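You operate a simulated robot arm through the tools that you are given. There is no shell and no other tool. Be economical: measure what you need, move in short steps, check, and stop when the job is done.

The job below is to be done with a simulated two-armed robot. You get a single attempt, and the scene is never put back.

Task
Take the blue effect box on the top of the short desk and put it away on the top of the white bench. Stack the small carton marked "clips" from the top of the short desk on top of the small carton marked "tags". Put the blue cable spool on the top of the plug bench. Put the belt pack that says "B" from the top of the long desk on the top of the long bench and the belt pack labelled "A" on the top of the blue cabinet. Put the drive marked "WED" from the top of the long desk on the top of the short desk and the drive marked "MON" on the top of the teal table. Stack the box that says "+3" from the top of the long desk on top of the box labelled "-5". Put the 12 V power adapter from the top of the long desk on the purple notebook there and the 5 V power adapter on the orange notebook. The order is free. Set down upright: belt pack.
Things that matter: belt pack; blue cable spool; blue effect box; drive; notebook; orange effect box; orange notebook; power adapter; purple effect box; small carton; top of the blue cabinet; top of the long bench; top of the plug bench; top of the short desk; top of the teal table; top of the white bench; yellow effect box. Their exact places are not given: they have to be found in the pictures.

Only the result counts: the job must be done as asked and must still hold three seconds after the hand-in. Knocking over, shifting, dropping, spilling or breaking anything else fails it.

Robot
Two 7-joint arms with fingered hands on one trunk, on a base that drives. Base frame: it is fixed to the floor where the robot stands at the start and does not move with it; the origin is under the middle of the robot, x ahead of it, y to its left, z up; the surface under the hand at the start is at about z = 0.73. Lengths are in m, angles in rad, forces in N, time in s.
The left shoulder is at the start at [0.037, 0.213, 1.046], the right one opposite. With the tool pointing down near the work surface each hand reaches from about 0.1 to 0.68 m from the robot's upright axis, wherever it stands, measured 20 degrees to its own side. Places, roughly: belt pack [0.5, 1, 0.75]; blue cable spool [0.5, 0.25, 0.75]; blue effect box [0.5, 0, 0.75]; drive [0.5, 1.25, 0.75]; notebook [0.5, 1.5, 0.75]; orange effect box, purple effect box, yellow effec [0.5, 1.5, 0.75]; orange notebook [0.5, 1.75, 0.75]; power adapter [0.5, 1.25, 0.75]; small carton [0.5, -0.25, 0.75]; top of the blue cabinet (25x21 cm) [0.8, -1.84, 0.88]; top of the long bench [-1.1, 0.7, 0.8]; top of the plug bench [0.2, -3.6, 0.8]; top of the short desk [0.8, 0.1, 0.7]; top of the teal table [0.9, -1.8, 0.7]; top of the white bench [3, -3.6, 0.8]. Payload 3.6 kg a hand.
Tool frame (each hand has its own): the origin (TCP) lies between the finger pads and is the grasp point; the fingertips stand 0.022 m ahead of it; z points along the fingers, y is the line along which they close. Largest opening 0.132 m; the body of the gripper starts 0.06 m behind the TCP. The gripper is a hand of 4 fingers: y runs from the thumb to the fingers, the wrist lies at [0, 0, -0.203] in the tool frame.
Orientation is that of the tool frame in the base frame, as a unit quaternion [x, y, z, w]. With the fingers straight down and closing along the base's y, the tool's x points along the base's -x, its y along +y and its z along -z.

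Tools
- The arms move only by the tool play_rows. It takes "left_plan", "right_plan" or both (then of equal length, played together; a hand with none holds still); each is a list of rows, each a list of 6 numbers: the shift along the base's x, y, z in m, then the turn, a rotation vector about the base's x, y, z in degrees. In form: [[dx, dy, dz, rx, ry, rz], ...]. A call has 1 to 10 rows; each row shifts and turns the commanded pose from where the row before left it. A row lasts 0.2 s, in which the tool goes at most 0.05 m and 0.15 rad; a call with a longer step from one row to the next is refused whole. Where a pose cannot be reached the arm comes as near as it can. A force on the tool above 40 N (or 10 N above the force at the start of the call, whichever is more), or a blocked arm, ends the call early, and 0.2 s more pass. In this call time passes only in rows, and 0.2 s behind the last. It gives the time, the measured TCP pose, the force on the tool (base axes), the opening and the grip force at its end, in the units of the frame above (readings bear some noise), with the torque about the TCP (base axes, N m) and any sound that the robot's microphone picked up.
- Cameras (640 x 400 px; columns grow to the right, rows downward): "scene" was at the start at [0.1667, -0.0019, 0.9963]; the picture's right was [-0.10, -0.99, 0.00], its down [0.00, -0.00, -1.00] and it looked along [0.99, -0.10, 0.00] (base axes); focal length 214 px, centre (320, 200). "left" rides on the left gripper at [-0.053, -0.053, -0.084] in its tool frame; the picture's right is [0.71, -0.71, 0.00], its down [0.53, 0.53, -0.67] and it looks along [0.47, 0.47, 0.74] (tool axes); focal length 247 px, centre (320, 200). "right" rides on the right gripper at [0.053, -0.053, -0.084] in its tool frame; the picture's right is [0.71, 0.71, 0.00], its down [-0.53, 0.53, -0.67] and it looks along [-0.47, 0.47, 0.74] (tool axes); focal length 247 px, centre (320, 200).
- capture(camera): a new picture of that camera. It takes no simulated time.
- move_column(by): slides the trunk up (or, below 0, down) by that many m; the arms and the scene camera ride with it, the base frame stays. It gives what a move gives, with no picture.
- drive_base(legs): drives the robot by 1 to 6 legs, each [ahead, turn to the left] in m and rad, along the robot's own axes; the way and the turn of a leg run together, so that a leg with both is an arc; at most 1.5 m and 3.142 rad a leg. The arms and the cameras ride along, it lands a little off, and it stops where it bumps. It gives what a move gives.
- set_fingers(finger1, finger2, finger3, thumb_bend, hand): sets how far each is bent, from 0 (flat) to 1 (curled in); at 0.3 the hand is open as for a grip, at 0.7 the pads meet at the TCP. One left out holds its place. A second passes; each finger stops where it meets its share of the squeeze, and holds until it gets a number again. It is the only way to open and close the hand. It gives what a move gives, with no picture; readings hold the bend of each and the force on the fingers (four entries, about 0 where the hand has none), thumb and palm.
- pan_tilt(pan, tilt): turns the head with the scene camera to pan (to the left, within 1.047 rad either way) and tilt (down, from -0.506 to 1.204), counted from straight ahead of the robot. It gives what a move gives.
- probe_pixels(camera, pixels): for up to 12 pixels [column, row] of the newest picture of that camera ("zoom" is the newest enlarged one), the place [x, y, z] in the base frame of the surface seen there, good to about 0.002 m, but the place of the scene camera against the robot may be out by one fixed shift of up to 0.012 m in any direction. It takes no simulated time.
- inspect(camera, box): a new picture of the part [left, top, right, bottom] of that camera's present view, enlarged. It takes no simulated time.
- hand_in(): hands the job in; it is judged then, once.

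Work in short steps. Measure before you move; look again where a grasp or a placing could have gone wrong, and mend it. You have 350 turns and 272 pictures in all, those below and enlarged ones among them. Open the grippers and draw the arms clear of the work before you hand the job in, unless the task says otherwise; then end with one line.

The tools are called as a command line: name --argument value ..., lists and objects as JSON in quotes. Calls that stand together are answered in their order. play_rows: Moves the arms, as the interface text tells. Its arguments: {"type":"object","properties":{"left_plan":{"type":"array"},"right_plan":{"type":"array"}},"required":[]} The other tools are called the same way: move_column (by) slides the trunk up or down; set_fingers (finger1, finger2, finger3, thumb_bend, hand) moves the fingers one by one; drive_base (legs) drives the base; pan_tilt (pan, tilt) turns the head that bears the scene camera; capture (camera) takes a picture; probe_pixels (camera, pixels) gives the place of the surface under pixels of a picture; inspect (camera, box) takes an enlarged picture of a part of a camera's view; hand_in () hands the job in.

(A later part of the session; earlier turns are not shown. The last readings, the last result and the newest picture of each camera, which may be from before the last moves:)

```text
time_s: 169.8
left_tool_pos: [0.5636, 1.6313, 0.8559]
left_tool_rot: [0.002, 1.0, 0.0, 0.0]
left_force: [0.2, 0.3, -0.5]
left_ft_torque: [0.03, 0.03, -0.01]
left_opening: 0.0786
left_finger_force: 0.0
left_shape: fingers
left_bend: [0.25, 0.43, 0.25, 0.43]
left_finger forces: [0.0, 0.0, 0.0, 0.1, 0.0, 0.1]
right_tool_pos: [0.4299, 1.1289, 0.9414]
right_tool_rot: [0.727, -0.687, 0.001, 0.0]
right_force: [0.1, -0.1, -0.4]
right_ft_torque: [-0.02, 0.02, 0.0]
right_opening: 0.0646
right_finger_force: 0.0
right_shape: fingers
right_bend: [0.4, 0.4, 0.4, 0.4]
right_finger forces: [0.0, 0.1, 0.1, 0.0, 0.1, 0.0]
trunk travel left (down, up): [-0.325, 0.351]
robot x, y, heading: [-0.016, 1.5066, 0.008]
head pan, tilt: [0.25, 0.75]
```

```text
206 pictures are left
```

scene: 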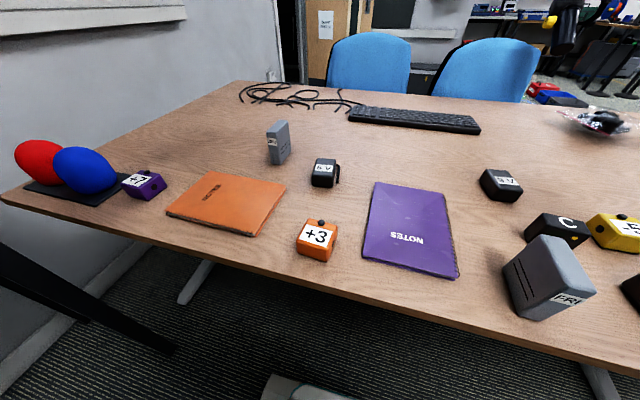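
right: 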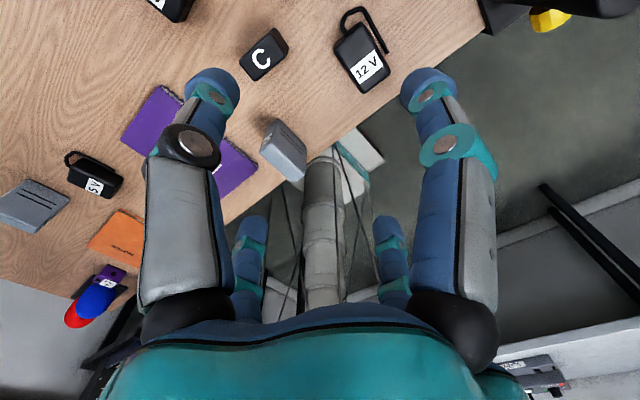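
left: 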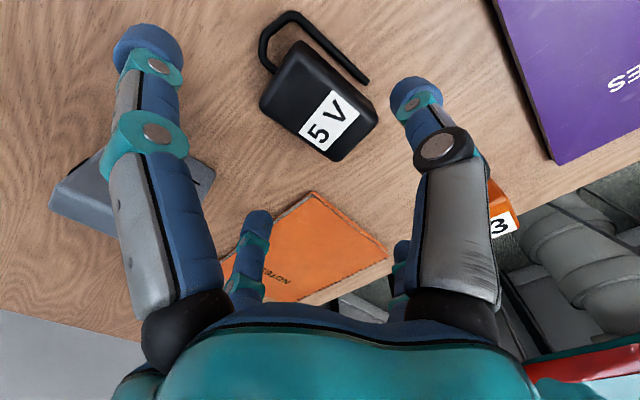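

Centered. Descend to z≈0.767 and pinch.

play_rows --left_plan '[[0, 0, -0.045, 0, 0, 0], [0, 0, -0.043, 0, 0, 0]]'

set_fingers --hand "left" --finger2 0.7 --thumb_bend 0.7

capture --camera "left"

```text
time_s: 170.4
left_tool_pos: [0.5627, 1.6272, 0.7681]
left_tool_rot: [0.002, 1.0, 0.0, 0.0]
left_force: [-0.5, 0.1, -0.1]
left_ft_torque: [0.01, 0.02, 0.0]
left_opening: 0.0785
left_finger_force: 0.0
left_shape: fingers
left_bend: [0.25, 0.43, 0.25, 0.43]
left_finger forces: [0.0, 0.1, 0.1, 0.0, 0.1, 0.0]
right_tool_pos: [0.4301, 1.1289, 0.9425]
right_tool_rot: [0.727, -0.687, 0.001, 0.001]
right_force: [-1.3, 0.6, -0.3]
right_ft_torque: [-0.01, -0.02, 0.0]
right_opening: 0.0645
right_finger_force: 0.1
right_shape: fingers
right_bend: [0.4, 0.4, 0.4, 0.4]
right_finger forces: [0.0, 0.0, 0.0, 0.0, 0.0, 0.0]
trunk travel left (down, up): [-0.325, 0.351]
robot x, y, heading: [-0.0136, 1.5082, 0.008]
head pan, tilt: [0.25, 0.75]
```

```text
time_s: 171.4
left_tool_pos: [0.5629, 1.6257, 0.7682]
left_tool_rot: [0.001, 1.0, 0.0, 0.001]
left_force: [-0.2, -0.6, 0.1]
left_ft_torque: [0.0, 0.0, -0.01]
left_opening: 0.0667
left_finger_force: 11.4
left_shape: fingers
left_bend: [0.25, 0.53, 0.25, 0.61]
left_finger forces: [0.0, 10.5, 0.0, 0.0, 11.1, 0.0]
right_tool_pos: [0.4298, 1.129, 0.9435]
right_tool_rot: [0.727, -0.687, 0.001, 0.001]
right_force: [-0.3, 0.5, 0.0]
right_ft_torque: [0.02, -0.02, 0.0]
right_opening: 0.0646
right_finger_force: 0.0
right_shape: fingers
right_bend: [0.4, 0.4, 0.4, 0.4]
right_finger forces: [0.0, 0.1, 0.0, 0.0, 0.1, 0.0]
trunk travel left (down, up): [-0.325, 0.351]
robot x, y, heading: [-0.0092, 1.5073, 0.008]
head pan, tilt: [0.25, 0.75]
```

```text
205 pictures are left
```

left: 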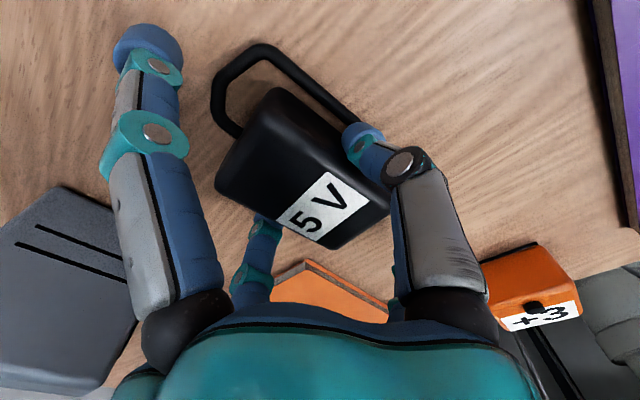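

Gripped at 11 N. Lift and carry over the orange notebook (0.42,1.80).

play_rows --left_plan '[[0, 0, 0.03, 0, 0, 0], [0, 0, 0.045, 0, 0, 0], [0, 0, 0.045, 0, 0, 0], [-0.0286, 0.035, 0, 0, 0, 0], [-0.0286, 0.035, 0, 0, 0, 0], [-0.0286, 0.035, 0, 0, 0, 0], [-0.0286, 0.035, 0, 0, 0, 0], [-0.0286, 0.034, 0, 0, 0, 0]]'

capture --camera "scene"

capture --camera "left"

```text
time_s: 173.2
left_tool_pos: [0.4204, 1.8052, 0.8918]
left_tool_rot: [0.001, 1.0, 0.001, 0.001]
left_force: [-0.4, 1.1, -0.7]
left_ft_torque: [-0.01, 0.03, 0.03]
left_opening: 0.0662
left_finger_force: 11.0
left_shape: fingers
left_bend: [0.25, 0.52, 0.25, 0.61]
left_finger forces: [0.0, 10.5, 0.1, 0.0, 10.6, 0.0]
right_tool_pos: [0.4305, 1.1292, 0.9435]
right_tool_rot: [0.726, -0.688, 0.001, 0.001]
right_force: [0.6, 0.3, 0.4]
right_ft_torque: [-0.01, 0.02, 0.03]
right_opening: 0.0646
right_finger_force: 0.0
right_shape: fingers
right_bend: [0.4, 0.4, 0.4, 0.4]
right_finger forces: [0.0, 0.0, 0.0, 0.0, 0.1, 0.1]
trunk travel left (down, up): [-0.325, 0.351]
robot x, y, heading: [-0.01, 1.506, 0.01]
head pan, tilt: [0.25, 0.75]
```

```text
204 pictures are left
```

scene: 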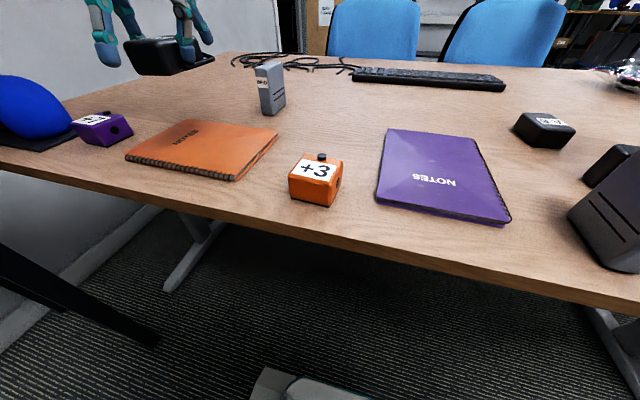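

```text
203 pictures are left
```

left: 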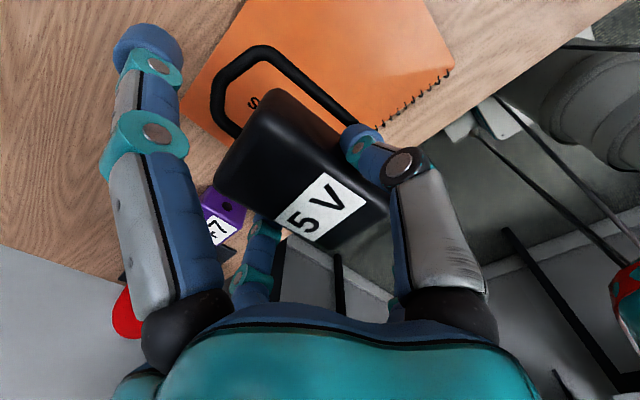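

Probe notebook edges from the left camera.

probe_pixels --camera "left" --pixels '[[186, 110], [450, 70], [424, 2], [232, 3], [205, 130], [385, 125], [395, 40]]'

```text
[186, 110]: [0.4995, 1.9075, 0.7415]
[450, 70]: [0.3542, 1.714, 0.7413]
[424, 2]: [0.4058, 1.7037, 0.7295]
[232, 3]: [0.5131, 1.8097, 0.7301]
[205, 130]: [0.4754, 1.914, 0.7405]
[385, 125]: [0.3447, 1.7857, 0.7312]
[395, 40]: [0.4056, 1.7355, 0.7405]
```

Well inside the notebook. Lower.

play_rows --left_plan '[[0.002, 0, -0.045, 0, 0, 0], [0.002, 0, -0.045, 0, 0, 0], [0, 0, -0.015, 0, 0, 0], [0, 0, -0.004, 0, 0, 0], [0, 0, -0.003, 0, 0, 0]]'

```text
time_s: 174.4
left_tool_pos: [0.4259, 1.8025, 0.7797]
left_tool_rot: [0.001, 1.0, -0.001, 0.004]
left_force: [0.0, 0.0, 12.4]
left_ft_torque: [0.2, 0.03, 0.02]
left_opening: 0.0663
left_finger_force: 11.6
left_shape: fingers
left_bend: [0.25, 0.52, 0.25, 0.61]
left_finger forces: [0.0, 11.2, 0.0, 0.0, 12.0, 0.0]
right_tool_pos: [0.4291, 1.1287, 0.9441]
right_tool_rot: [0.727, -0.687, 0.001, 0.0]
right_force: [-0.3, -0.8, -0.4]
right_ft_torque: [-0.02, 0.01, 0.0]
right_opening: 0.0645
right_finger_force: 0.1
right_shape: fingers
right_bend: [0.4, 0.4, 0.4, 0.4]
right_finger forces: [0.1, 0.0, 0.0, 0.0, 0.0, 0.1]
trunk travel left (down, up): [-0.325, 0.351]
robot x, y, heading: [-0.012, 1.5095, 0.007]
head pan, tilt: [0.25, 0.75]
```

Contact at 12 N. Release and rise.

set_fingers --hand "left" --finger2 0.42 --thumb_bend 0.42

play_rows --left_plan '[[0, 0, 0.03, 0, 0, 0], [0, 0, 0.045, 0, 0, 0], [0, 0, 0.045, 0, 0, 0], [0, 0, 0.045, 0, 0, 0]]'

capture --camera "scene"

```text
time_s: 175.4
left_tool_pos: [0.4249, 1.8019, 0.7764]
left_tool_rot: [0.002, 1.0, 0.0, 0.0]
left_force: [0.6, 0.5, -0.5]
left_ft_torque: [0.03, -0.01, 0.0]
left_opening: 0.0794
left_finger_force: 0.0
left_shape: fingers
left_bend: [0.25, 0.42, 0.25, 0.42]
left_finger forces: [0.0, 0.1, 0.0, 0.0, 0.0, 0.1]
right_tool_pos: [0.4303, 1.128, 0.942]
right_tool_rot: [0.727, -0.686, 0.0, 0.001]
right_force: [0.2, -0.2, 0.1]
right_ft_torque: [0.0, -0.01, -0.05]
right_opening: 0.0647
right_finger_force: 0.0
right_shape: fingers
right_bend: [0.4, 0.4, 0.4, 0.4]
right_finger forces: [0.0, 0.0, 0.1, 0.1, 0.0, 0.0]
trunk travel left (down, up): [-0.325, 0.351]
robot x, y, heading: [-0.0121, 1.5084, 0.015]
head pan, tilt: [0.25, 0.75]
```

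```text
time_s: 176.4
left_tool_pos: [0.4245, 1.802, 0.9408]
left_tool_rot: [0.001, 1.0, 0.0, 0.0]
left_force: [0.5, 0.6, -0.1]
left_ft_torque: [0.01, 0.0, 0.0]
left_opening: 0.0792
left_finger_force: 0.1
left_shape: fingers
left_bend: [0.25, 0.42, 0.25, 0.42]
left_finger forces: [0.0, 0.0, 0.0, 0.0, 0.0, 0.1]
right_tool_pos: [0.4305, 1.1284, 0.9432]
right_tool_rot: [0.727, -0.687, 0.001, 0.001]
right_force: [0.0, 0.0, -0.4]
right_ft_torque: [0.02, -0.02, 0.01]
right_opening: 0.0646
right_finger_force: 0.1
right_shape: fingers
right_bend: [0.4, 0.4, 0.4, 0.4]
right_finger forces: [0.0, 0.0, 0.0, 0.0, 0.0, 0.1]
trunk travel left (down, up): [-0.325, 0.351]
robot x, y, heading: [-0.0111, 1.5094, 0.01]
head pan, tilt: [0.25, 0.75]
```

```text
202 pictures are left
```

scene: 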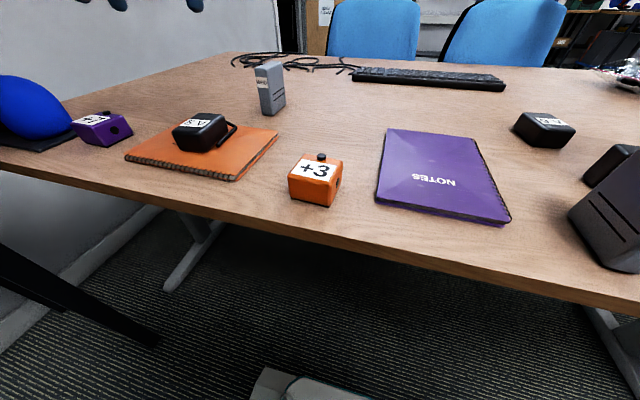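

5 V is on the orange notebook. Now the 12 V: right camera view.

capture --camera "right"

```text
201 pictures are left
```

right: 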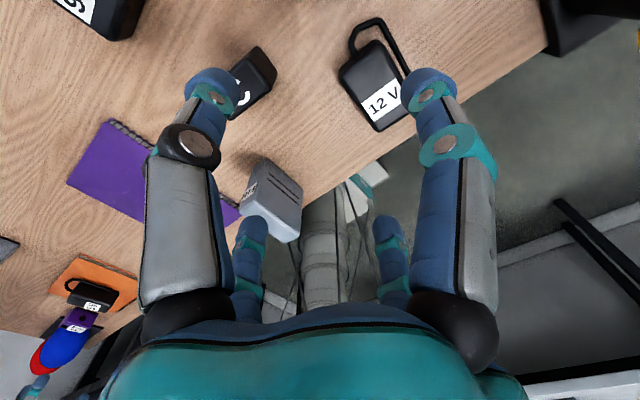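

probe_pixels --camera "right" --pixels '[[340, 75], [382, 42], [377, 128], [385, 100], [354, 45], [378, 22], [405, 70], [360, 70], [415, 112], [545, 20], [265, 60], [270, 190]]'

inspect --camera "right" --box '[310, 0, 470, 140]'

```text
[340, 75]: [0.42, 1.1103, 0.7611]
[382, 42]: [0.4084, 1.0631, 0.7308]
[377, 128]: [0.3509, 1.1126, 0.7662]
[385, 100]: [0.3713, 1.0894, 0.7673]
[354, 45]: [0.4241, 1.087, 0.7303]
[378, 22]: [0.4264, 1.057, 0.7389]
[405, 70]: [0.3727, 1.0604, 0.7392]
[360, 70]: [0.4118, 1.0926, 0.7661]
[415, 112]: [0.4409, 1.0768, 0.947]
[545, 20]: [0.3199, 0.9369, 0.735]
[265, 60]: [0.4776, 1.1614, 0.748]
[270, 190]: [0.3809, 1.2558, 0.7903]
```

```text
2.86 times, centred on (390, 70) of right
```

zoom: 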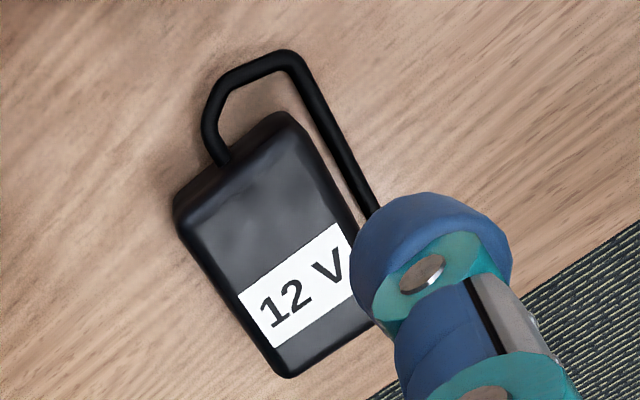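

Body center (0.382,1.089), cable at its right. Prepare fingers (1/3 pinch along y) and hover; check the boom with the scene camera.

set_fingers --hand "right" --finger1 0.43 --finger2 0.3 --finger3 0.43 --thumb_bend 0.3

play_rows --right_plan '[[-0.024, -0.019, -0.035, 0, 0, -3], [-0.024, -0.02, -0.035, 0, 0, 0]]'

pan_tilt --pan -0.6 --tilt 0.5

capture --camera "scene"

capture --camera "right"

```text
time_s: 177.4
left_tool_pos: [0.4238, 1.8023, 0.94]
left_tool_rot: [0.002, 1.0, -0.001, -0.001]
left_force: [-0.8, 0.8, 0.1]
left_ft_torque: [0.01, -0.02, 0.01]
left_opening: 0.0793
left_finger_force: 0.1
left_shape: fingers
left_bend: [0.25, 0.42, 0.25, 0.42]
left_finger forces: [0.0, 0.1, 0.1, 0.1, 0.0, 0.1]
right_tool_pos: [0.4298, 1.1297, 0.9435]
right_tool_rot: [0.727, -0.687, 0.0, 0.001]
right_force: [-0.6, -0.3, 0.5]
right_ft_torque: [-0.04, -0.02, -0.02]
right_opening: 0.0739
right_finger_force: 0.1
right_shape: fingers
right_bend: [0.43, 0.3, 0.43, 0.3]
right_finger forces: [0.1, 0.0, 0.0, 0.0, 0.0, 0.0]
trunk travel left (down, up): [-0.325, 0.351]
robot x, y, heading: [-0.0112, 1.5054, 0.009]
head pan, tilt: [0.25, 0.75]
```

```text
time_s: 178.0
left_tool_pos: [0.4243, 1.8016, 0.9397]
left_tool_rot: [0.002, 1.0, 0.0, 0.001]
left_force: [0.8, -0.8, -0.2]
left_ft_torque: [-0.02, -0.02, 0.01]
left_opening: 0.0791
left_finger_force: 0.0
left_shape: fingers
left_bend: [0.25, 0.42, 0.25, 0.42]
left_finger forces: [0.1, 0.0, 0.0, 0.0, 0.0, 0.1]
right_tool_pos: [0.3814, 1.0885, 0.873]
right_tool_rot: [0.708, -0.706, 0.001, 0.001]
right_force: [-0.6, -0.5, 0.1]
right_ft_torque: [0.0, 0.0, 0.01]
right_opening: 0.0744
right_finger_force: 0.0
right_shape: fingers
right_bend: [0.43, 0.3, 0.43, 0.3]
right_finger forces: [0.0, 0.0, 0.0, 0.1, 0.0, 0.0]
trunk travel left (down, up): [-0.325, 0.351]
robot x, y, heading: [-0.0178, 1.5046, 0.01]
head pan, tilt: [0.25, 0.75]
```

```text
time_s: 179.2
left_tool_pos: [0.425, 1.8021, 0.9411]
left_tool_rot: [0.002, 1.0, 0.0, 0.002]
left_force: [0.3, 0.2, 0.1]
left_ft_torque: [0.03, 0.01, -0.03]
left_opening: 0.0792
left_finger_force: 0.1
left_shape: fingers
left_bend: [0.25, 0.42, 0.25, 0.42]
left_finger forces: [0.0, 0.0, 0.0, 0.0, 0.1, 0.0]
right_tool_pos: [0.3819, 1.0898, 0.8722]
right_tool_rot: [0.708, -0.706, 0.001, 0.001]
right_force: [0.3, -0.3, 0.1]
right_ft_torque: [0.0, -0.01, -0.01]
right_opening: 0.0744
right_finger_force: 0.0
right_shape: fingers
right_bend: [0.43, 0.3, 0.43, 0.3]
right_finger forces: [0.1, 0.0, 0.0, 0.1, 0.0, 0.0]
trunk travel left (down, up): [-0.325, 0.351]
robot x, y, heading: [-0.0111, 1.507, 0.016]
head pan, tilt: [-0.6, 0.499]
```

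```text
199 pictures are left
```

scene: 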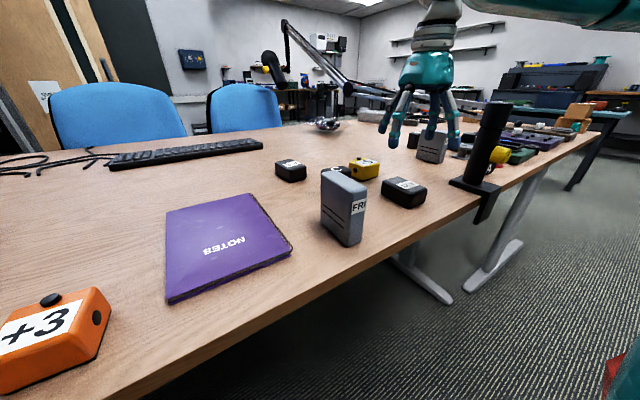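

```text
198 pictures are left
```

right: 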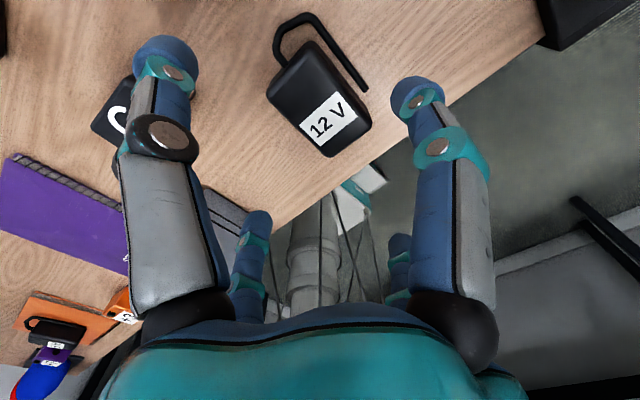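

Boom is clear of the hand. Descend to 0.767 and pinch.

play_rows --right_plan '[[0, 0, -0.04, 0, 0, 0], [0, 0, -0.04, 0, 0, 0], [0, 0, -0.025, 0, 0, 0]]'

set_fingers --hand "right" --finger1 0.7 --finger3 0.7

capture --camera "right"

```text
time_s: 180.0
left_tool_pos: [0.4249, 1.8012, 0.9409]
left_tool_rot: [0.001, 1.0, 0.0, 0.0]
left_force: [0.2, 0.4, 0.5]
left_ft_torque: [-0.03, -0.01, -0.01]
left_opening: 0.0794
left_finger_force: 0.1
left_shape: fingers
left_bend: [0.25, 0.42, 0.25, 0.42]
left_finger forces: [0.0, 0.0, 0.0, 0.1, 0.1, 0.1]
right_tool_pos: [0.3841, 1.0889, 0.7675]
right_tool_rot: [0.707, -0.707, 0.0, 0.0]
right_force: [0.6, 0.9, -0.6]
right_ft_torque: [-0.03, -0.01, 0.01]
right_opening: 0.0739
right_finger_force: 0.0
right_shape: fingers
right_bend: [0.43, 0.3, 0.43, 0.3]
right_finger forces: [0.0, 0.0, 0.0, 0.0, 0.0, 0.1]
trunk travel left (down, up): [-0.325, 0.351]
robot x, y, heading: [-0.0099, 1.5087, 0.007]
head pan, tilt: [-0.6, 0.499]
```

```text
time_s: 181.0
left_tool_pos: [0.4248, 1.8019, 0.9399]
left_tool_rot: [0.001, 1.0, -0.001, 0.0]
left_force: [-0.4, 0.2, -0.8]
left_ft_torque: [0.02, 0.0, -0.06]
left_opening: 0.0794
left_finger_force: 0.0
left_shape: fingers
left_bend: [0.25, 0.42, 0.25, 0.42]
left_finger forces: [0.1, 0.0, 0.0, 0.0, 0.0, 0.1]
right_tool_pos: [0.3826, 1.0899, 0.7672]
right_tool_rot: [0.709, -0.706, 0.001, 0.001]
right_force: [-0.6, -0.1, 0.4]
right_ft_torque: [0.0, 0.0, 0.0]
right_opening: 0.0641
right_finger_force: 7.9
right_shape: fingers
right_bend: [0.56, 0.3, 0.56, 0.3]
right_finger forces: [7.8, 0.1, 7.8, 0.0, 0.0, 0.0]
trunk travel left (down, up): [-0.325, 0.351]
robot x, y, heading: [-0.0101, 1.5071, 0.012]
head pan, tilt: [-0.6, 0.499]
```

```text
197 pictures are left
```

right: 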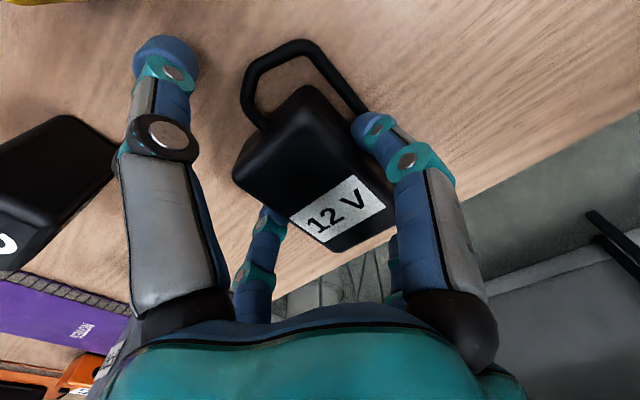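

Gripped. Probe the purple notebook's corners in the last scene picture.

probe_pixels --camera "scene" --pixels '[[170, 213], [251, 196], [289, 248], [171, 298], [220, 235], [345, 185], [340, 240]]'

play_rows --right_plan '[[0, 0, 0.03, 0, 0, 0], [0, 0, 0.04, 0, 0, 0], [0, 0, 0.045, 0, 0, 0], [0, 0, 0.045, 0, 0, 0]]'

```text
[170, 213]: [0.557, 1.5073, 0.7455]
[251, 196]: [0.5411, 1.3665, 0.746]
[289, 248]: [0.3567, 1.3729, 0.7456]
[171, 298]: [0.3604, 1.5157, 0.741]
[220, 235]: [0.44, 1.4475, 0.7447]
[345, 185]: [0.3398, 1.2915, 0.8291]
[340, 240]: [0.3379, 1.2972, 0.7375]
```

```text
time_s: 182.0
left_tool_pos: [0.4248, 1.8016, 0.9411]
left_tool_rot: [0.002, 1.0, 0.0, 0.002]
left_force: [-0.8, -0.1, -0.7]
left_ft_torque: [0.0, 0.02, 0.0]
left_opening: 0.0793
left_finger_force: 0.0
left_shape: fingers
left_bend: [0.25, 0.42, 0.25, 0.42]
left_finger forces: [0.0, 0.1, 0.0, 0.1, 0.1, 0.0]
right_tool_pos: [0.3815, 1.0891, 0.929]
right_tool_rot: [0.708, -0.706, 0.0, 0.001]
right_force: [0.4, 0.2, -1.8]
right_ft_torque: [0.0, -0.05, -0.05]
right_opening: 0.0636
right_finger_force: 8.0
right_shape: fingers
right_bend: [0.56, 0.3, 0.56, 0.3]
right_finger forces: [7.9, 0.0, 8.0, 0.0, 0.1, 0.1]
trunk travel left (down, up): [-0.325, 0.351]
robot x, y, heading: [-0.0131, 1.5028, 0.007]
head pan, tilt: [-0.6, 0.499]
```

Carry over the purple notebook to (0.447,1.433).

play_rows --right_plan '[[0.008, 0.043, 0, 0, 0, 0], [0.008, 0.043, 0, 0, 0, 0], [0.008, 0.043, 0, 0, 0, 0], [0.008, 0.043, 0, 0, 0, 0], [0.008, 0.043, 0, 0, 0, 0], [0.008, 0.043, 0, 0, 0, 0], [0.008, 0.043, 0, 0, 0, 0], [0.008, 0.043, 0, 0, 0, 0]]'

pan_tilt --pan -0.2 --tilt 0.6

capture --camera "scene"

capture --camera "right"

```text
time_s: 183.8
left_tool_pos: [0.4243, 1.8036, 0.9397]
left_tool_rot: [0.002, 1.0, 0.0, 0.0]
left_force: [-0.4, -0.4, -0.1]
left_ft_torque: [-0.02, -0.04, -0.02]
left_opening: 0.0792
left_finger_force: 0.1
left_shape: fingers
left_bend: [0.25, 0.42, 0.25, 0.42]
left_finger forces: [0.0, 0.0, 0.1, 0.0, 0.1, 0.0]
right_tool_pos: [0.4473, 1.4347, 0.9271]
right_tool_rot: [0.708, -0.706, 0.001, 0.0]
right_force: [-0.3, -0.4, -1.6]
right_ft_torque: [-0.02, 0.0, 0.0]
right_opening: 0.0637
right_finger_force: 8.0
right_shape: fingers
right_bend: [0.56, 0.3, 0.56, 0.3]
right_finger forces: [8.0, 0.1, 7.9, 0.1, 0.0, 0.1]
trunk travel left (down, up): [-0.325, 0.351]
robot x, y, heading: [-0.0118, 1.5043, 0.009]
head pan, tilt: [-0.6, 0.499]
```

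```text
time_s: 184.6
left_tool_pos: [0.4257, 1.8018, 0.9405]
left_tool_rot: [0.002, 1.0, 0.001, 0.0]
left_force: [-0.2, 0.4, 0.4]
left_ft_torque: [0.04, -0.01, -0.02]
left_opening: 0.0795
left_finger_force: 0.0
left_shape: fingers
left_bend: [0.25, 0.42, 0.25, 0.42]
left_finger forces: [0.1, 0.1, 0.1, 0.1, 0.0, 0.1]
right_tool_pos: [0.4471, 1.4338, 0.9268]
right_tool_rot: [0.708, -0.706, 0.001, 0.001]
right_force: [-0.8, -0.6, -2.3]
right_ft_torque: [-0.04, 0.04, -0.03]
right_opening: 0.0637
right_finger_force: 8.1
right_shape: fingers
right_bend: [0.56, 0.3, 0.56, 0.3]
right_finger forces: [8.1, 0.0, 8.0, 0.1, 0.0, 0.1]
trunk travel left (down, up): [-0.325, 0.351]
robot x, y, heading: [-0.0131, 1.5082, 0.008]
head pan, tilt: [-0.201, 0.6]
```

```text
196 pictures are left
```

scene: 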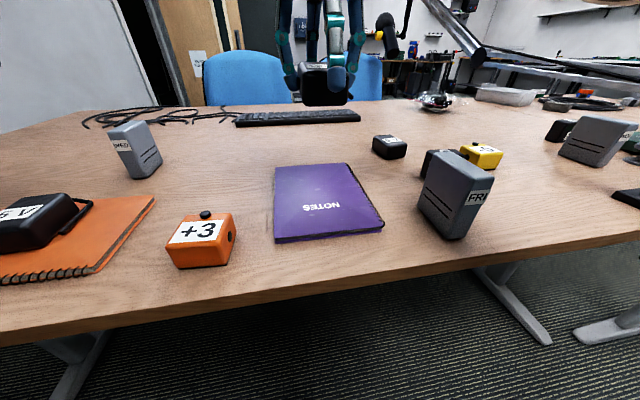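

```text
195 pictures are left
```

right: 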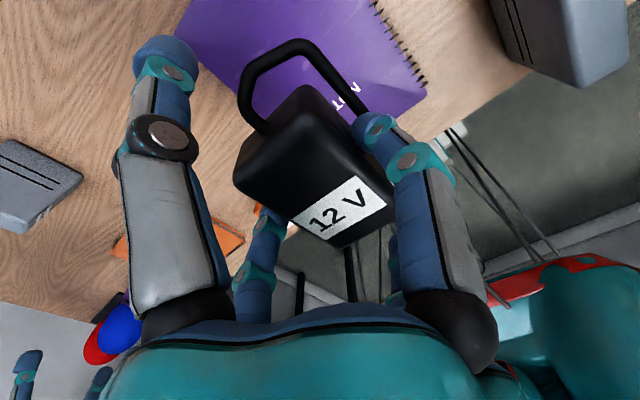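

Lower onto the notebook.

play_rows --right_plan '[[0, 0, -0.045, 0, 0, 0], [0, 0, -0.045, 0, 0, 0], [0, 0, -0.045, 0, 0, 0], [0, 0, -0.009, 0, 0, 0], [0, 0, -0.003, 0, 0, 0]]'

```text
time_s: 185.8
left_tool_pos: [0.4234, 1.8022, 0.9407]
left_tool_rot: [0.001, 1.0, 0.0, -0.001]
left_force: [2.2, 0.3, -0.8]
left_ft_torque: [0.01, -0.01, 0.02]
left_opening: 0.079
left_finger_force: 0.1
left_shape: fingers
left_bend: [0.25, 0.42, 0.25, 0.42]
left_finger forces: [0.1, 0.1, 0.1, 0.0, 0.1, 0.0]
right_tool_pos: [0.4452, 1.4346, 0.7803]
right_tool_rot: [0.708, -0.706, 0.001, 0.001]
right_force: [-0.2, 0.1, -0.5]
right_ft_torque: [-0.03, 0.0, 0.01]
right_opening: 0.0637
right_finger_force: 8.1
right_shape: fingers
right_bend: [0.56, 0.3, 0.56, 0.3]
right_finger forces: [7.9, 0.0, 8.3, 0.0, 0.0, 0.0]
trunk travel left (down, up): [-0.325, 0.351]
robot x, y, heading: [-0.0116, 1.5055, 0.016]
head pan, tilt: [-0.201, 0.6]
```

Nearly touching; 2–4 mm more, then release and rise.

play_rows --right_plan '[[0, 0, -0.002, 0, 0, 0], [0, 0, -0.002, 0, 0, 0]]'

set_fingers --hand "right" --finger1 0.43 --finger3 0.43

play_rows --right_plan '[[0, 0, 0.03, 0, 0, 0], [0, 0, 0.045, 0, 0, 0], [0, 0, 0.045, 0, 0, 0], [0, 0, 0.045, 0, 0, 0]]'

capture --camera "scene"

```text
time_s: 186.4
left_tool_pos: [0.4248, 1.8033, 0.9403]
left_tool_rot: [0.002, 1.0, 0.0, 0.001]
left_force: [-0.4, 0.5, 0.0]
left_ft_torque: [0.02, -0.02, 0.02]
left_opening: 0.0793
left_finger_force: 0.0
left_shape: fingers
left_bend: [0.25, 0.42, 0.25, 0.42]
left_finger forces: [0.0, 0.1, 0.0, 0.0, 0.0, 0.0]
right_tool_pos: [0.4465, 1.4352, 0.7796]
right_tool_rot: [0.708, -0.706, 0.002, -0.002]
right_force: [-0.3, -0.1, 10.4]
right_ft_torque: [-0.03, 0.05, 0.05]
right_opening: 0.0636
right_finger_force: 9.1
right_shape: fingers
right_bend: [0.56, 0.3, 0.56, 0.3]
right_finger forces: [9.7, 0.0, 9.5, 0.1, 0.1, 0.1]
trunk travel left (down, up): [-0.325, 0.351]
robot x, y, heading: [-0.0137, 1.5077, 0.01]
head pan, tilt: [-0.201, 0.6]
```

```text
time_s: 187.4
left_tool_pos: [0.4256, 1.8032, 0.9403]
left_tool_rot: [0.001, 1.0, 0.001, 0.0]
left_force: [0.4, -1.2, -0.1]
left_ft_torque: [0.05, 0.02, -0.02]
left_opening: 0.0794
left_finger_force: 0.0
left_shape: fingers
left_bend: [0.25, 0.42, 0.25, 0.42]
left_finger forces: [0.0, 0.1, 0.0, 0.0, 0.0, 0.0]
right_tool_pos: [0.4472, 1.4338, 0.7765]
right_tool_rot: [0.709, -0.706, 0.0, 0.001]
right_force: [-0.1, 0.1, -0.1]
right_ft_torque: [0.01, 0.0, 0.03]
right_opening: 0.0736
right_finger_force: 0.0
right_shape: fingers
right_bend: [0.43, 0.3, 0.43, 0.3]
right_finger forces: [0.0, 0.0, 0.0, 0.0, 0.1, 0.1]
trunk travel left (down, up): [-0.325, 0.351]
robot x, y, heading: [-0.0158, 1.5057, 0.011]
head pan, tilt: [-0.201, 0.6]
```

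```text
time_s: 188.4
left_tool_pos: [0.4241, 1.8031, 0.9402]
left_tool_rot: [0.002, 1.0, 0.0, 0.001]
left_force: [0.4, -0.4, -0.1]
left_ft_torque: [0.0, 0.0, -0.02]
left_opening: 0.0795
left_finger_force: 0.1
left_shape: fingers
left_bend: [0.25, 0.42, 0.25, 0.42]
left_finger forces: [0.0, 0.1, 0.0, 0.0, 0.1, 0.0]
right_tool_pos: [0.4451, 1.4357, 0.9414]
right_tool_rot: [0.708, -0.706, 0.001, 0.001]
right_force: [0.4, -0.5, -0.4]
right_ft_torque: [-0.01, 0.0, 0.0]
right_opening: 0.0739
right_finger_force: 0.2
right_shape: fingers
right_bend: [0.43, 0.3, 0.43, 0.3]
right_finger forces: [0.0, 0.0, 0.0, 0.0, 0.0, 0.0]
trunk travel left (down, up): [-0.325, 0.351]
robot x, y, heading: [-0.0122, 1.5081, 0.008]
head pan, tilt: [-0.201, 0.6]
```

```text
194 pictures are left
```

scene: 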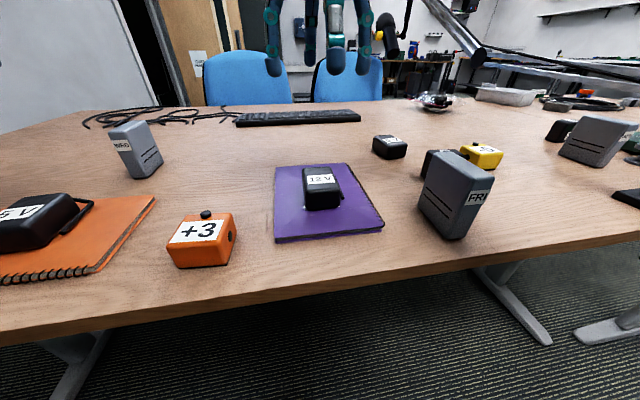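

12 V placed. Now the +3 box: move the right hand over it (left hand out of the way).

set_fingers --hand "right" --finger1 0.42 --finger2 0.42 --finger3 0.42 --thumb_bend 0.42

play_rows --left_plan '[[0, 0.04, 0.02, 0, 0, 0], [0, 0.04, 0.02, 0, 0, 0], [0, 0, 0, 0, 0, 0]]' --right_plan '[[-0.027, 0.04, 0, 0, 0, 0], [-0.027, 0.04, 0, 0, 0, 0], [-0.02, 0.045, 0, 0, 0, 0]]'

capture --camera "right"

```text
time_s: 189.4
left_tool_pos: [0.4245, 1.8029, 0.9398]
left_tool_rot: [0.001, 1.0, 0.001, 0.001]
left_force: [-0.6, 0.2, -0.3]
left_ft_torque: [0.04, 0.02, 0.02]
left_opening: 0.0792
left_finger_force: 0.0
left_shape: fingers
left_bend: [0.25, 0.42, 0.25, 0.42]
left_finger forces: [0.0, 0.0, 0.0, 0.0, 0.1, 0.1]
right_tool_pos: [0.4458, 1.4359, 0.9408]
right_tool_rot: [0.708, -0.706, 0.0, 0.0]
right_force: [0.6, -0.3, -0.8]
right_ft_torque: [-0.03, -0.01, 0.01]
right_opening: 0.06
right_finger_force: 0.1
right_shape: fingers
right_bend: [0.42, 0.42, 0.42, 0.42]
right_finger forces: [0.0, 0.1, 0.1, 0.1, 0.1, 0.1]
trunk travel left (down, up): [-0.325, 0.351]
robot x, y, heading: [-0.0118, 1.5102, 0.009]
head pan, tilt: [-0.201, 0.6]
```

```text
time_s: 190.2
left_tool_pos: [0.4253, 1.8845, 0.9828]
left_tool_rot: [0.002, 1.0, -0.001, 0.0]
left_force: [-0.3, 0.1, 0.1]
left_ft_torque: [0.03, -0.02, 0.01]
left_opening: 0.0794
left_finger_force: 0.1
left_shape: fingers
left_bend: [0.25, 0.42, 0.25, 0.42]
left_finger forces: [0.0, 0.0, 0.1, 0.1, 0.1, 0.0]
right_tool_pos: [0.3707, 1.563, 0.9418]
right_tool_rot: [0.708, -0.706, 0.0, 0.001]
right_force: [-0.1, 0.3, -0.7]
right_ft_torque: [0.02, 0.02, -0.01]
right_opening: 0.0599
right_finger_force: 0.0
right_shape: fingers
right_bend: [0.42, 0.42, 0.42, 0.42]
right_finger forces: [0.1, 0.0, 0.0, 0.0, 0.1, 0.0]
trunk travel left (down, up): [-0.325, 0.351]
robot x, y, heading: [-0.0133, 1.508, 0.011]
head pan, tilt: [-0.201, 0.6]
```

```text
193 pictures are left
```

right: 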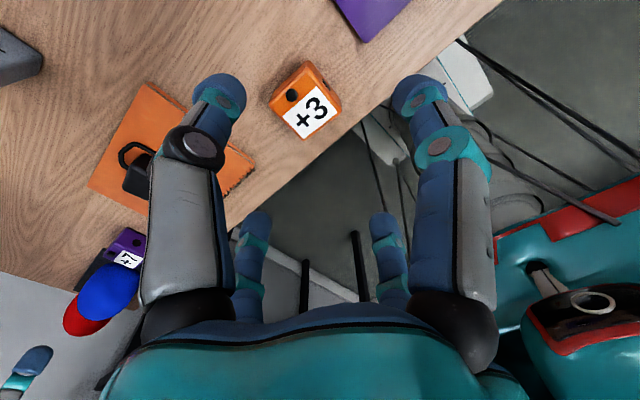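

inspect --camera "right" --box '[255, 45, 355, 155]'

probe_pixels --camera "right" --pixels '[[271, 97], [302, 136], [340, 101], [308, 66], [291, 95], [310, 110]]'

```text
3.64 times, centred on (305, 100) of right
```

zoom: 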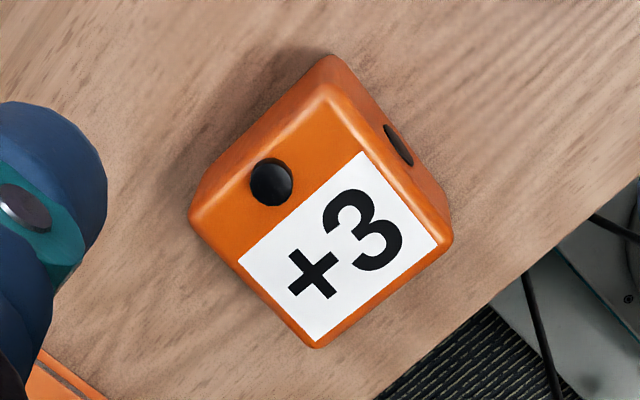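

```text
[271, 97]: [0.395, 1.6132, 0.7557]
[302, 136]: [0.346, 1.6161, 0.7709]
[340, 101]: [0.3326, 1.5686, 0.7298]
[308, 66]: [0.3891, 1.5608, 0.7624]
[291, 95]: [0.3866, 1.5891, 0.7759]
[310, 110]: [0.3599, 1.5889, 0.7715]
```

Center (0.367,1.590), yaw -4°. Descend and grip with all four.

play_rows --right_plan '[[-0.002, 0.014, -0.04, 0, 0, -4], [-0.002, 0.013, -0.04, 0, 0, 0], [0, 0, -0.045, 0, 0, 0], [0, 0, -0.04, 0, 0, 0], [0, 0, -0.011, 0, 0, 0]]'

capture --camera "right"

```text
time_s: 191.4
left_tool_pos: [0.4253, 1.8831, 0.9824]
left_tool_rot: [0.001, 1.0, 0.0, -0.001]
left_force: [-1.0, 0.0, 0.1]
left_ft_torque: [-0.01, -0.02, -0.03]
left_opening: 0.0792
left_finger_force: 0.1
left_shape: fingers
left_bend: [0.25, 0.42, 0.25, 0.42]
left_finger forces: [0.0, 0.1, 0.1, 0.0, 0.0, 0.1]
right_tool_pos: [0.3681, 1.5857, 0.7655]
right_tool_rot: [-0.684, 0.73, -0.001, 0.0]
right_force: [-0.2, -0.2, 0.6]
right_ft_torque: [0.01, 0.0, 0.01]
right_opening: 0.0601
right_finger_force: 0.1
right_shape: fingers
right_bend: [0.42, 0.42, 0.42, 0.42]
right_finger forces: [0.0, 0.1, 0.0, 0.1, 0.0, 0.1]
trunk travel left (down, up): [-0.325, 0.351]
robot x, y, heading: [-0.0124, 1.5081, 0.013]
head pan, tilt: [-0.201, 0.6]
```

```text
191 pictures are left
```

right: 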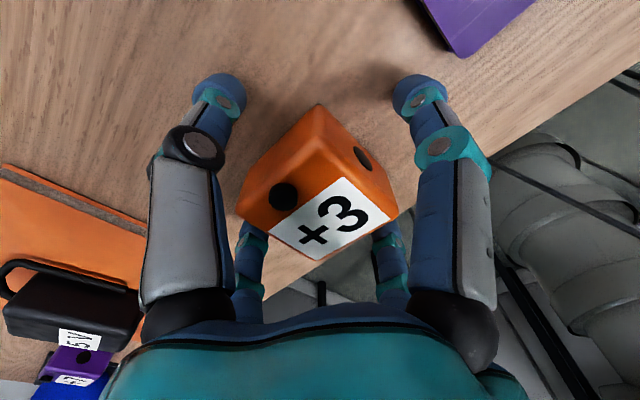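

Close and lift to 0.93.

set_fingers --hand "right" --finger1 0.7 --finger2 0.7 --finger3 0.7 --thumb_bend 0.7

play_rows --right_plan '[[0, 0, 0.03, 0, 0, 0], [0, 0, 0.045, 0, 0, 0], [0, 0, 0.045, 0, 0, 0], [0, 0, 0.045, 0, 0, 0], [0.015, -0.045, 0.01, 0, 0, 0], [0.015, -0.045, 0, 0, 0, 0], [0.015, -0.045, 0, 0, 0, 0], [0.015, -0.045, 0, 0, 0, 0], [0.015, -0.045, 0, 0, 0, 0], [0.015, -0.045, 0, 0, 0, 0]]'

capture --camera "right"

```text
time_s: 192.4
left_tool_pos: [0.4257, 1.8834, 0.982]
left_tool_rot: [0.002, 1.0, 0.0, 0.0]
left_force: [-0.7, 0.1, 0.2]
left_ft_torque: [0.01, 0.0, 0.01]
left_opening: 0.0792
left_finger_force: 0.0
left_shape: fingers
left_bend: [0.25, 0.42, 0.25, 0.42]
left_finger forces: [0.0, 0.0, 0.0, 0.0, 0.0, 0.1]
right_tool_pos: [0.3678, 1.5855, 0.7659]
right_tool_rot: [-0.683, 0.73, -0.001, -0.001]
right_force: [0.4, -0.7, -0.5]
right_ft_torque: [-0.02, 0.0, 0.01]
right_opening: 0.0277
right_finger_force: 21.1
right_shape: fingers
right_bend: [0.56, 0.53, 0.53, 0.57]
right_finger forces: [7.9, 9.7, 8.5, 0.0, 15.1, 0.0]
trunk travel left (down, up): [-0.325, 0.351]
robot x, y, heading: [-0.0151, 1.507, 0.009]
head pan, tilt: [-0.201, 0.6]
```

```text
time_s: 194.6
left_tool_pos: [0.4251, 1.8833, 0.9817]
left_tool_rot: [0.001, 1.0, -0.001, 0.0]
left_force: [-1.4, -0.1, -1.0]
left_ft_torque: [0.04, 0.01, 0.02]
left_opening: 0.0792
left_finger_force: 0.0
left_shape: fingers
left_bend: [0.25, 0.42, 0.25, 0.42]
left_finger forces: [0.0, 0.1, 0.0, 0.1, 0.1, 0.0]
right_tool_pos: [0.4594, 1.3125, 0.943]
right_tool_rot: [-0.684, 0.73, 0.0, -0.001]
right_force: [0.2, 0.5, -1.8]
right_ft_torque: [-0.03, -0.03, -0.03]
right_opening: 0.0274
right_finger_force: 19.9
right_shape: fingers
right_bend: [0.56, 0.53, 0.53, 0.58]
right_finger forces: [7.9, 9.6, 8.5, 0.0, 14.8, 0.1]
trunk travel left (down, up): [-0.325, 0.351]
robot x, y, heading: [-0.0138, 1.5102, 0.014]
head pan, tilt: [-0.201, 0.6]
```

```text
190 pictures are left
```

right: 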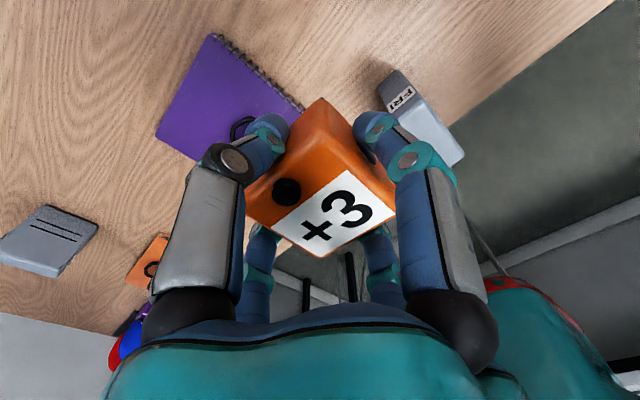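

Now measure the -5 box with the scene camera zoom.

pan_tilt --pan -0.6 --tilt 0.6

inspect --camera "scene" --box '[270, 80, 470, 205]'

```text
time_s: 195.5
left_tool_pos: [0.4257, 1.8836, 0.9817]
left_tool_rot: [0.002, 1.0, 0.0, -0.001]
left_force: [-0.1, 0.2, -0.6]
left_ft_torque: [0.02, 0.03, 0.0]
left_opening: 0.0793
left_finger_force: 0.0
left_shape: fingers
left_bend: [0.25, 0.42, 0.25, 0.42]
left_finger forces: [0.1, 0.0, 0.0, 0.1, 0.0, 0.0]
right_tool_pos: [0.4592, 1.3148, 0.9413]
right_tool_rot: [-0.683, 0.731, 0.0, 0.0]
right_force: [0.8, -0.9, -0.6]
right_ft_torque: [-0.03, 0.02, -0.03]
right_opening: 0.0273
right_finger_force: 20.7
right_shape: fingers
right_bend: [0.56, 0.53, 0.53, 0.58]
right_finger forces: [7.9, 9.6, 8.6, 0.0, 14.9, 0.1]
trunk travel left (down, up): [-0.325, 0.351]
robot x, y, heading: [-0.0117, 1.5034, 0.011]
head pan, tilt: [-0.6, 0.6]
```

```text
3.20 times, centred on (370, 142) of scene
```

zoom: 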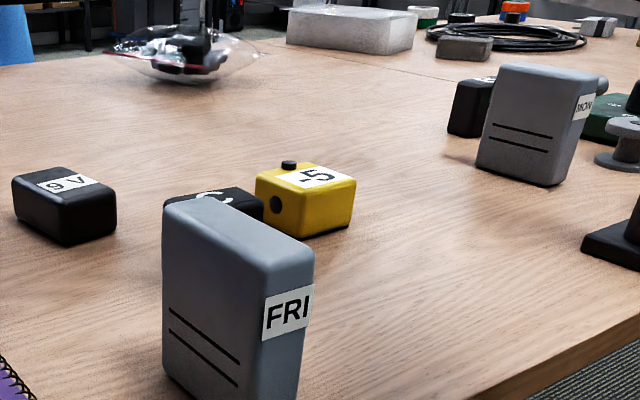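

probe_pixels --camera "zoom" --pixels '[[258, 182], [306, 197], [352, 184], [312, 166], [288, 166], [320, 178], [305, 232], [350, 225], [285, 190], [215, 196]]'

```text
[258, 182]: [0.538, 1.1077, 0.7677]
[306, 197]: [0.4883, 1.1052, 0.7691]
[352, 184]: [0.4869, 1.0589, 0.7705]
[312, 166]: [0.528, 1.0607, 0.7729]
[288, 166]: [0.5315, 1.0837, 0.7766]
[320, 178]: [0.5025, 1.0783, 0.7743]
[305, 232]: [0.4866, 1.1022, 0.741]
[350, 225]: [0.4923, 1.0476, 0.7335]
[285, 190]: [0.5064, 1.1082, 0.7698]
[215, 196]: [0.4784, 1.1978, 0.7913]
```

-5 box center ≈ (0.515,1.073) true, top 0.768, knob at its far edge. Check the boom's place before moving there.

capture --camera "scene"

```text
188 pictures are left
```

scene: 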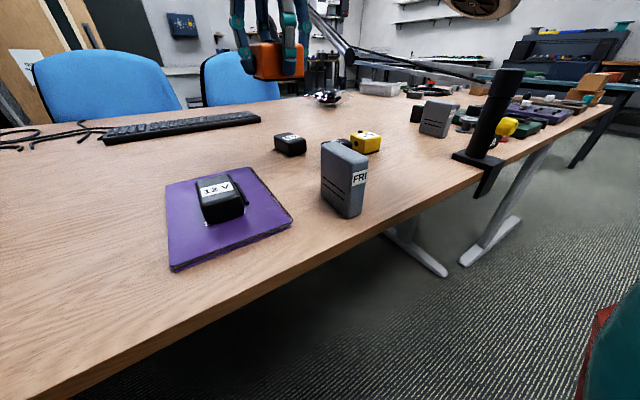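

probe_pixels --camera "scene" --pixels '[[512, 72], [490, 75], [470, 78], [440, 72], [400, 60], [375, 55], [352, 55], [330, 35], [488, 150]]'

inspect --camera "scene" --box '[310, 0, 550, 150]'

```text
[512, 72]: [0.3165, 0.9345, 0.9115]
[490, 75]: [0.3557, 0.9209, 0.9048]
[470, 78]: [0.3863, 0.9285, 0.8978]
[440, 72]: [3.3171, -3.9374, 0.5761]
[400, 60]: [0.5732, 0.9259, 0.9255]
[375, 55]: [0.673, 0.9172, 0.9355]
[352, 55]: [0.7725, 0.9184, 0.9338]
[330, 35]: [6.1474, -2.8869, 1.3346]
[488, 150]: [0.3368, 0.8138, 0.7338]
```

```text
2.67 times, centred on (430, 75) of scene
```

zoom: 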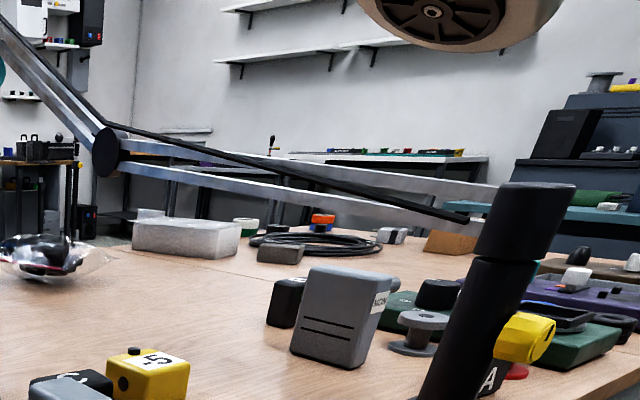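

Boom lies along y≈0.915 at z≈0.9–0.94 — 0.07+ clear of the hand. Move over -5 and lower part-way.

play_rows --right_plan '[[0.0087, -0.04, 0, 0, 0, 4], [0.0087, -0.04, 0, 0, 0, 0], [0.0087, -0.04, 0, 0, 0, 0], [0.0087, -0.04, 0, 0, 0, 0], [0.0087, -0.04, 0, 0, 0, 0], [0.0085, -0.04, 0, 0, 0, 0], [0, 0, -0.04, 0, 0, 0], [0, 0, -0.04, 0, 0, 0]]'

capture --camera "right"

inspect --camera "scene" --box '[270, 60, 470, 185]'

```text
time_s: 197.3
left_tool_pos: [0.4251, 1.8838, 0.9814]
left_tool_rot: [0.001, 1.0, 0.0, 0.0]
left_force: [-0.3, 0.2, 0.2]
left_ft_torque: [-0.01, 0.0, -0.01]
left_opening: 0.0793
left_finger_force: 0.1
left_shape: fingers
left_bend: [0.25, 0.42, 0.25, 0.42]
left_finger forces: [0.0, 0.0, 0.0, 0.1, 0.0, 0.1]
right_tool_pos: [0.5082, 1.0764, 0.8622]
right_tool_rot: [0.709, -0.706, 0.0, 0.0]
right_force: [0.9, -0.5, -1.7]
right_ft_torque: [-0.01, 0.01, 0.0]
right_opening: 0.0272
right_finger_force: 20.2
right_shape: fingers
right_bend: [0.56, 0.53, 0.53, 0.58]
right_finger forces: [7.8, 9.6, 8.4, 0.0, 14.7, 0.0]
trunk travel left (down, up): [-0.325, 0.351]
robot x, y, heading: [-0.0107, 1.5038, 0.011]
head pan, tilt: [-0.6, 0.6]
```

```text
186 pictures are left
```

right: 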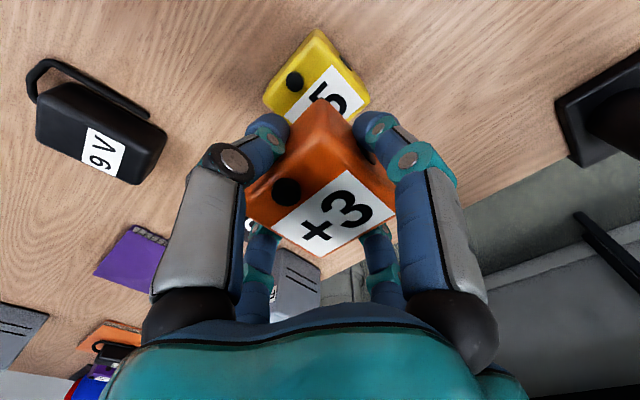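

```text
3.20 times, centred on (370, 122) of scene
```

zoom: 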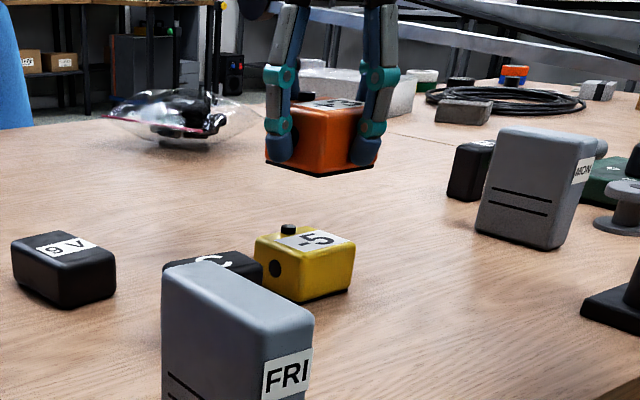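

Probe the -5 box from the right camera.

probe_pixels --camera "right" --pixels '[[265, 98], [318, 42], [366, 100], [295, 80], [280, 115], [350, 112], [312, 32]]'

```text
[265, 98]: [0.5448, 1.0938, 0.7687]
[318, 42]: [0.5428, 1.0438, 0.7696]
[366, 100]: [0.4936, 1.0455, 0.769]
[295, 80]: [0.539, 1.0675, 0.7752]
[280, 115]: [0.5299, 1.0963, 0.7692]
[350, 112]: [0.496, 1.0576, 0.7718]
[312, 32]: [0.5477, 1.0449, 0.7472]
```

Probe the held box edges as well for its offset to the TCP.

probe_pixels --camera "right" --pixels '[[272, 228], [318, 252], [390, 214], [325, 150], [288, 192], [380, 190]]'

```text
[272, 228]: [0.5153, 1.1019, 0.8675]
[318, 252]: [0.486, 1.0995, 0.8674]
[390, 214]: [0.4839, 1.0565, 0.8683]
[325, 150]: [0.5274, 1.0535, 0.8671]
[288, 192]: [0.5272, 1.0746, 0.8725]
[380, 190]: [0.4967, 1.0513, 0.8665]
```

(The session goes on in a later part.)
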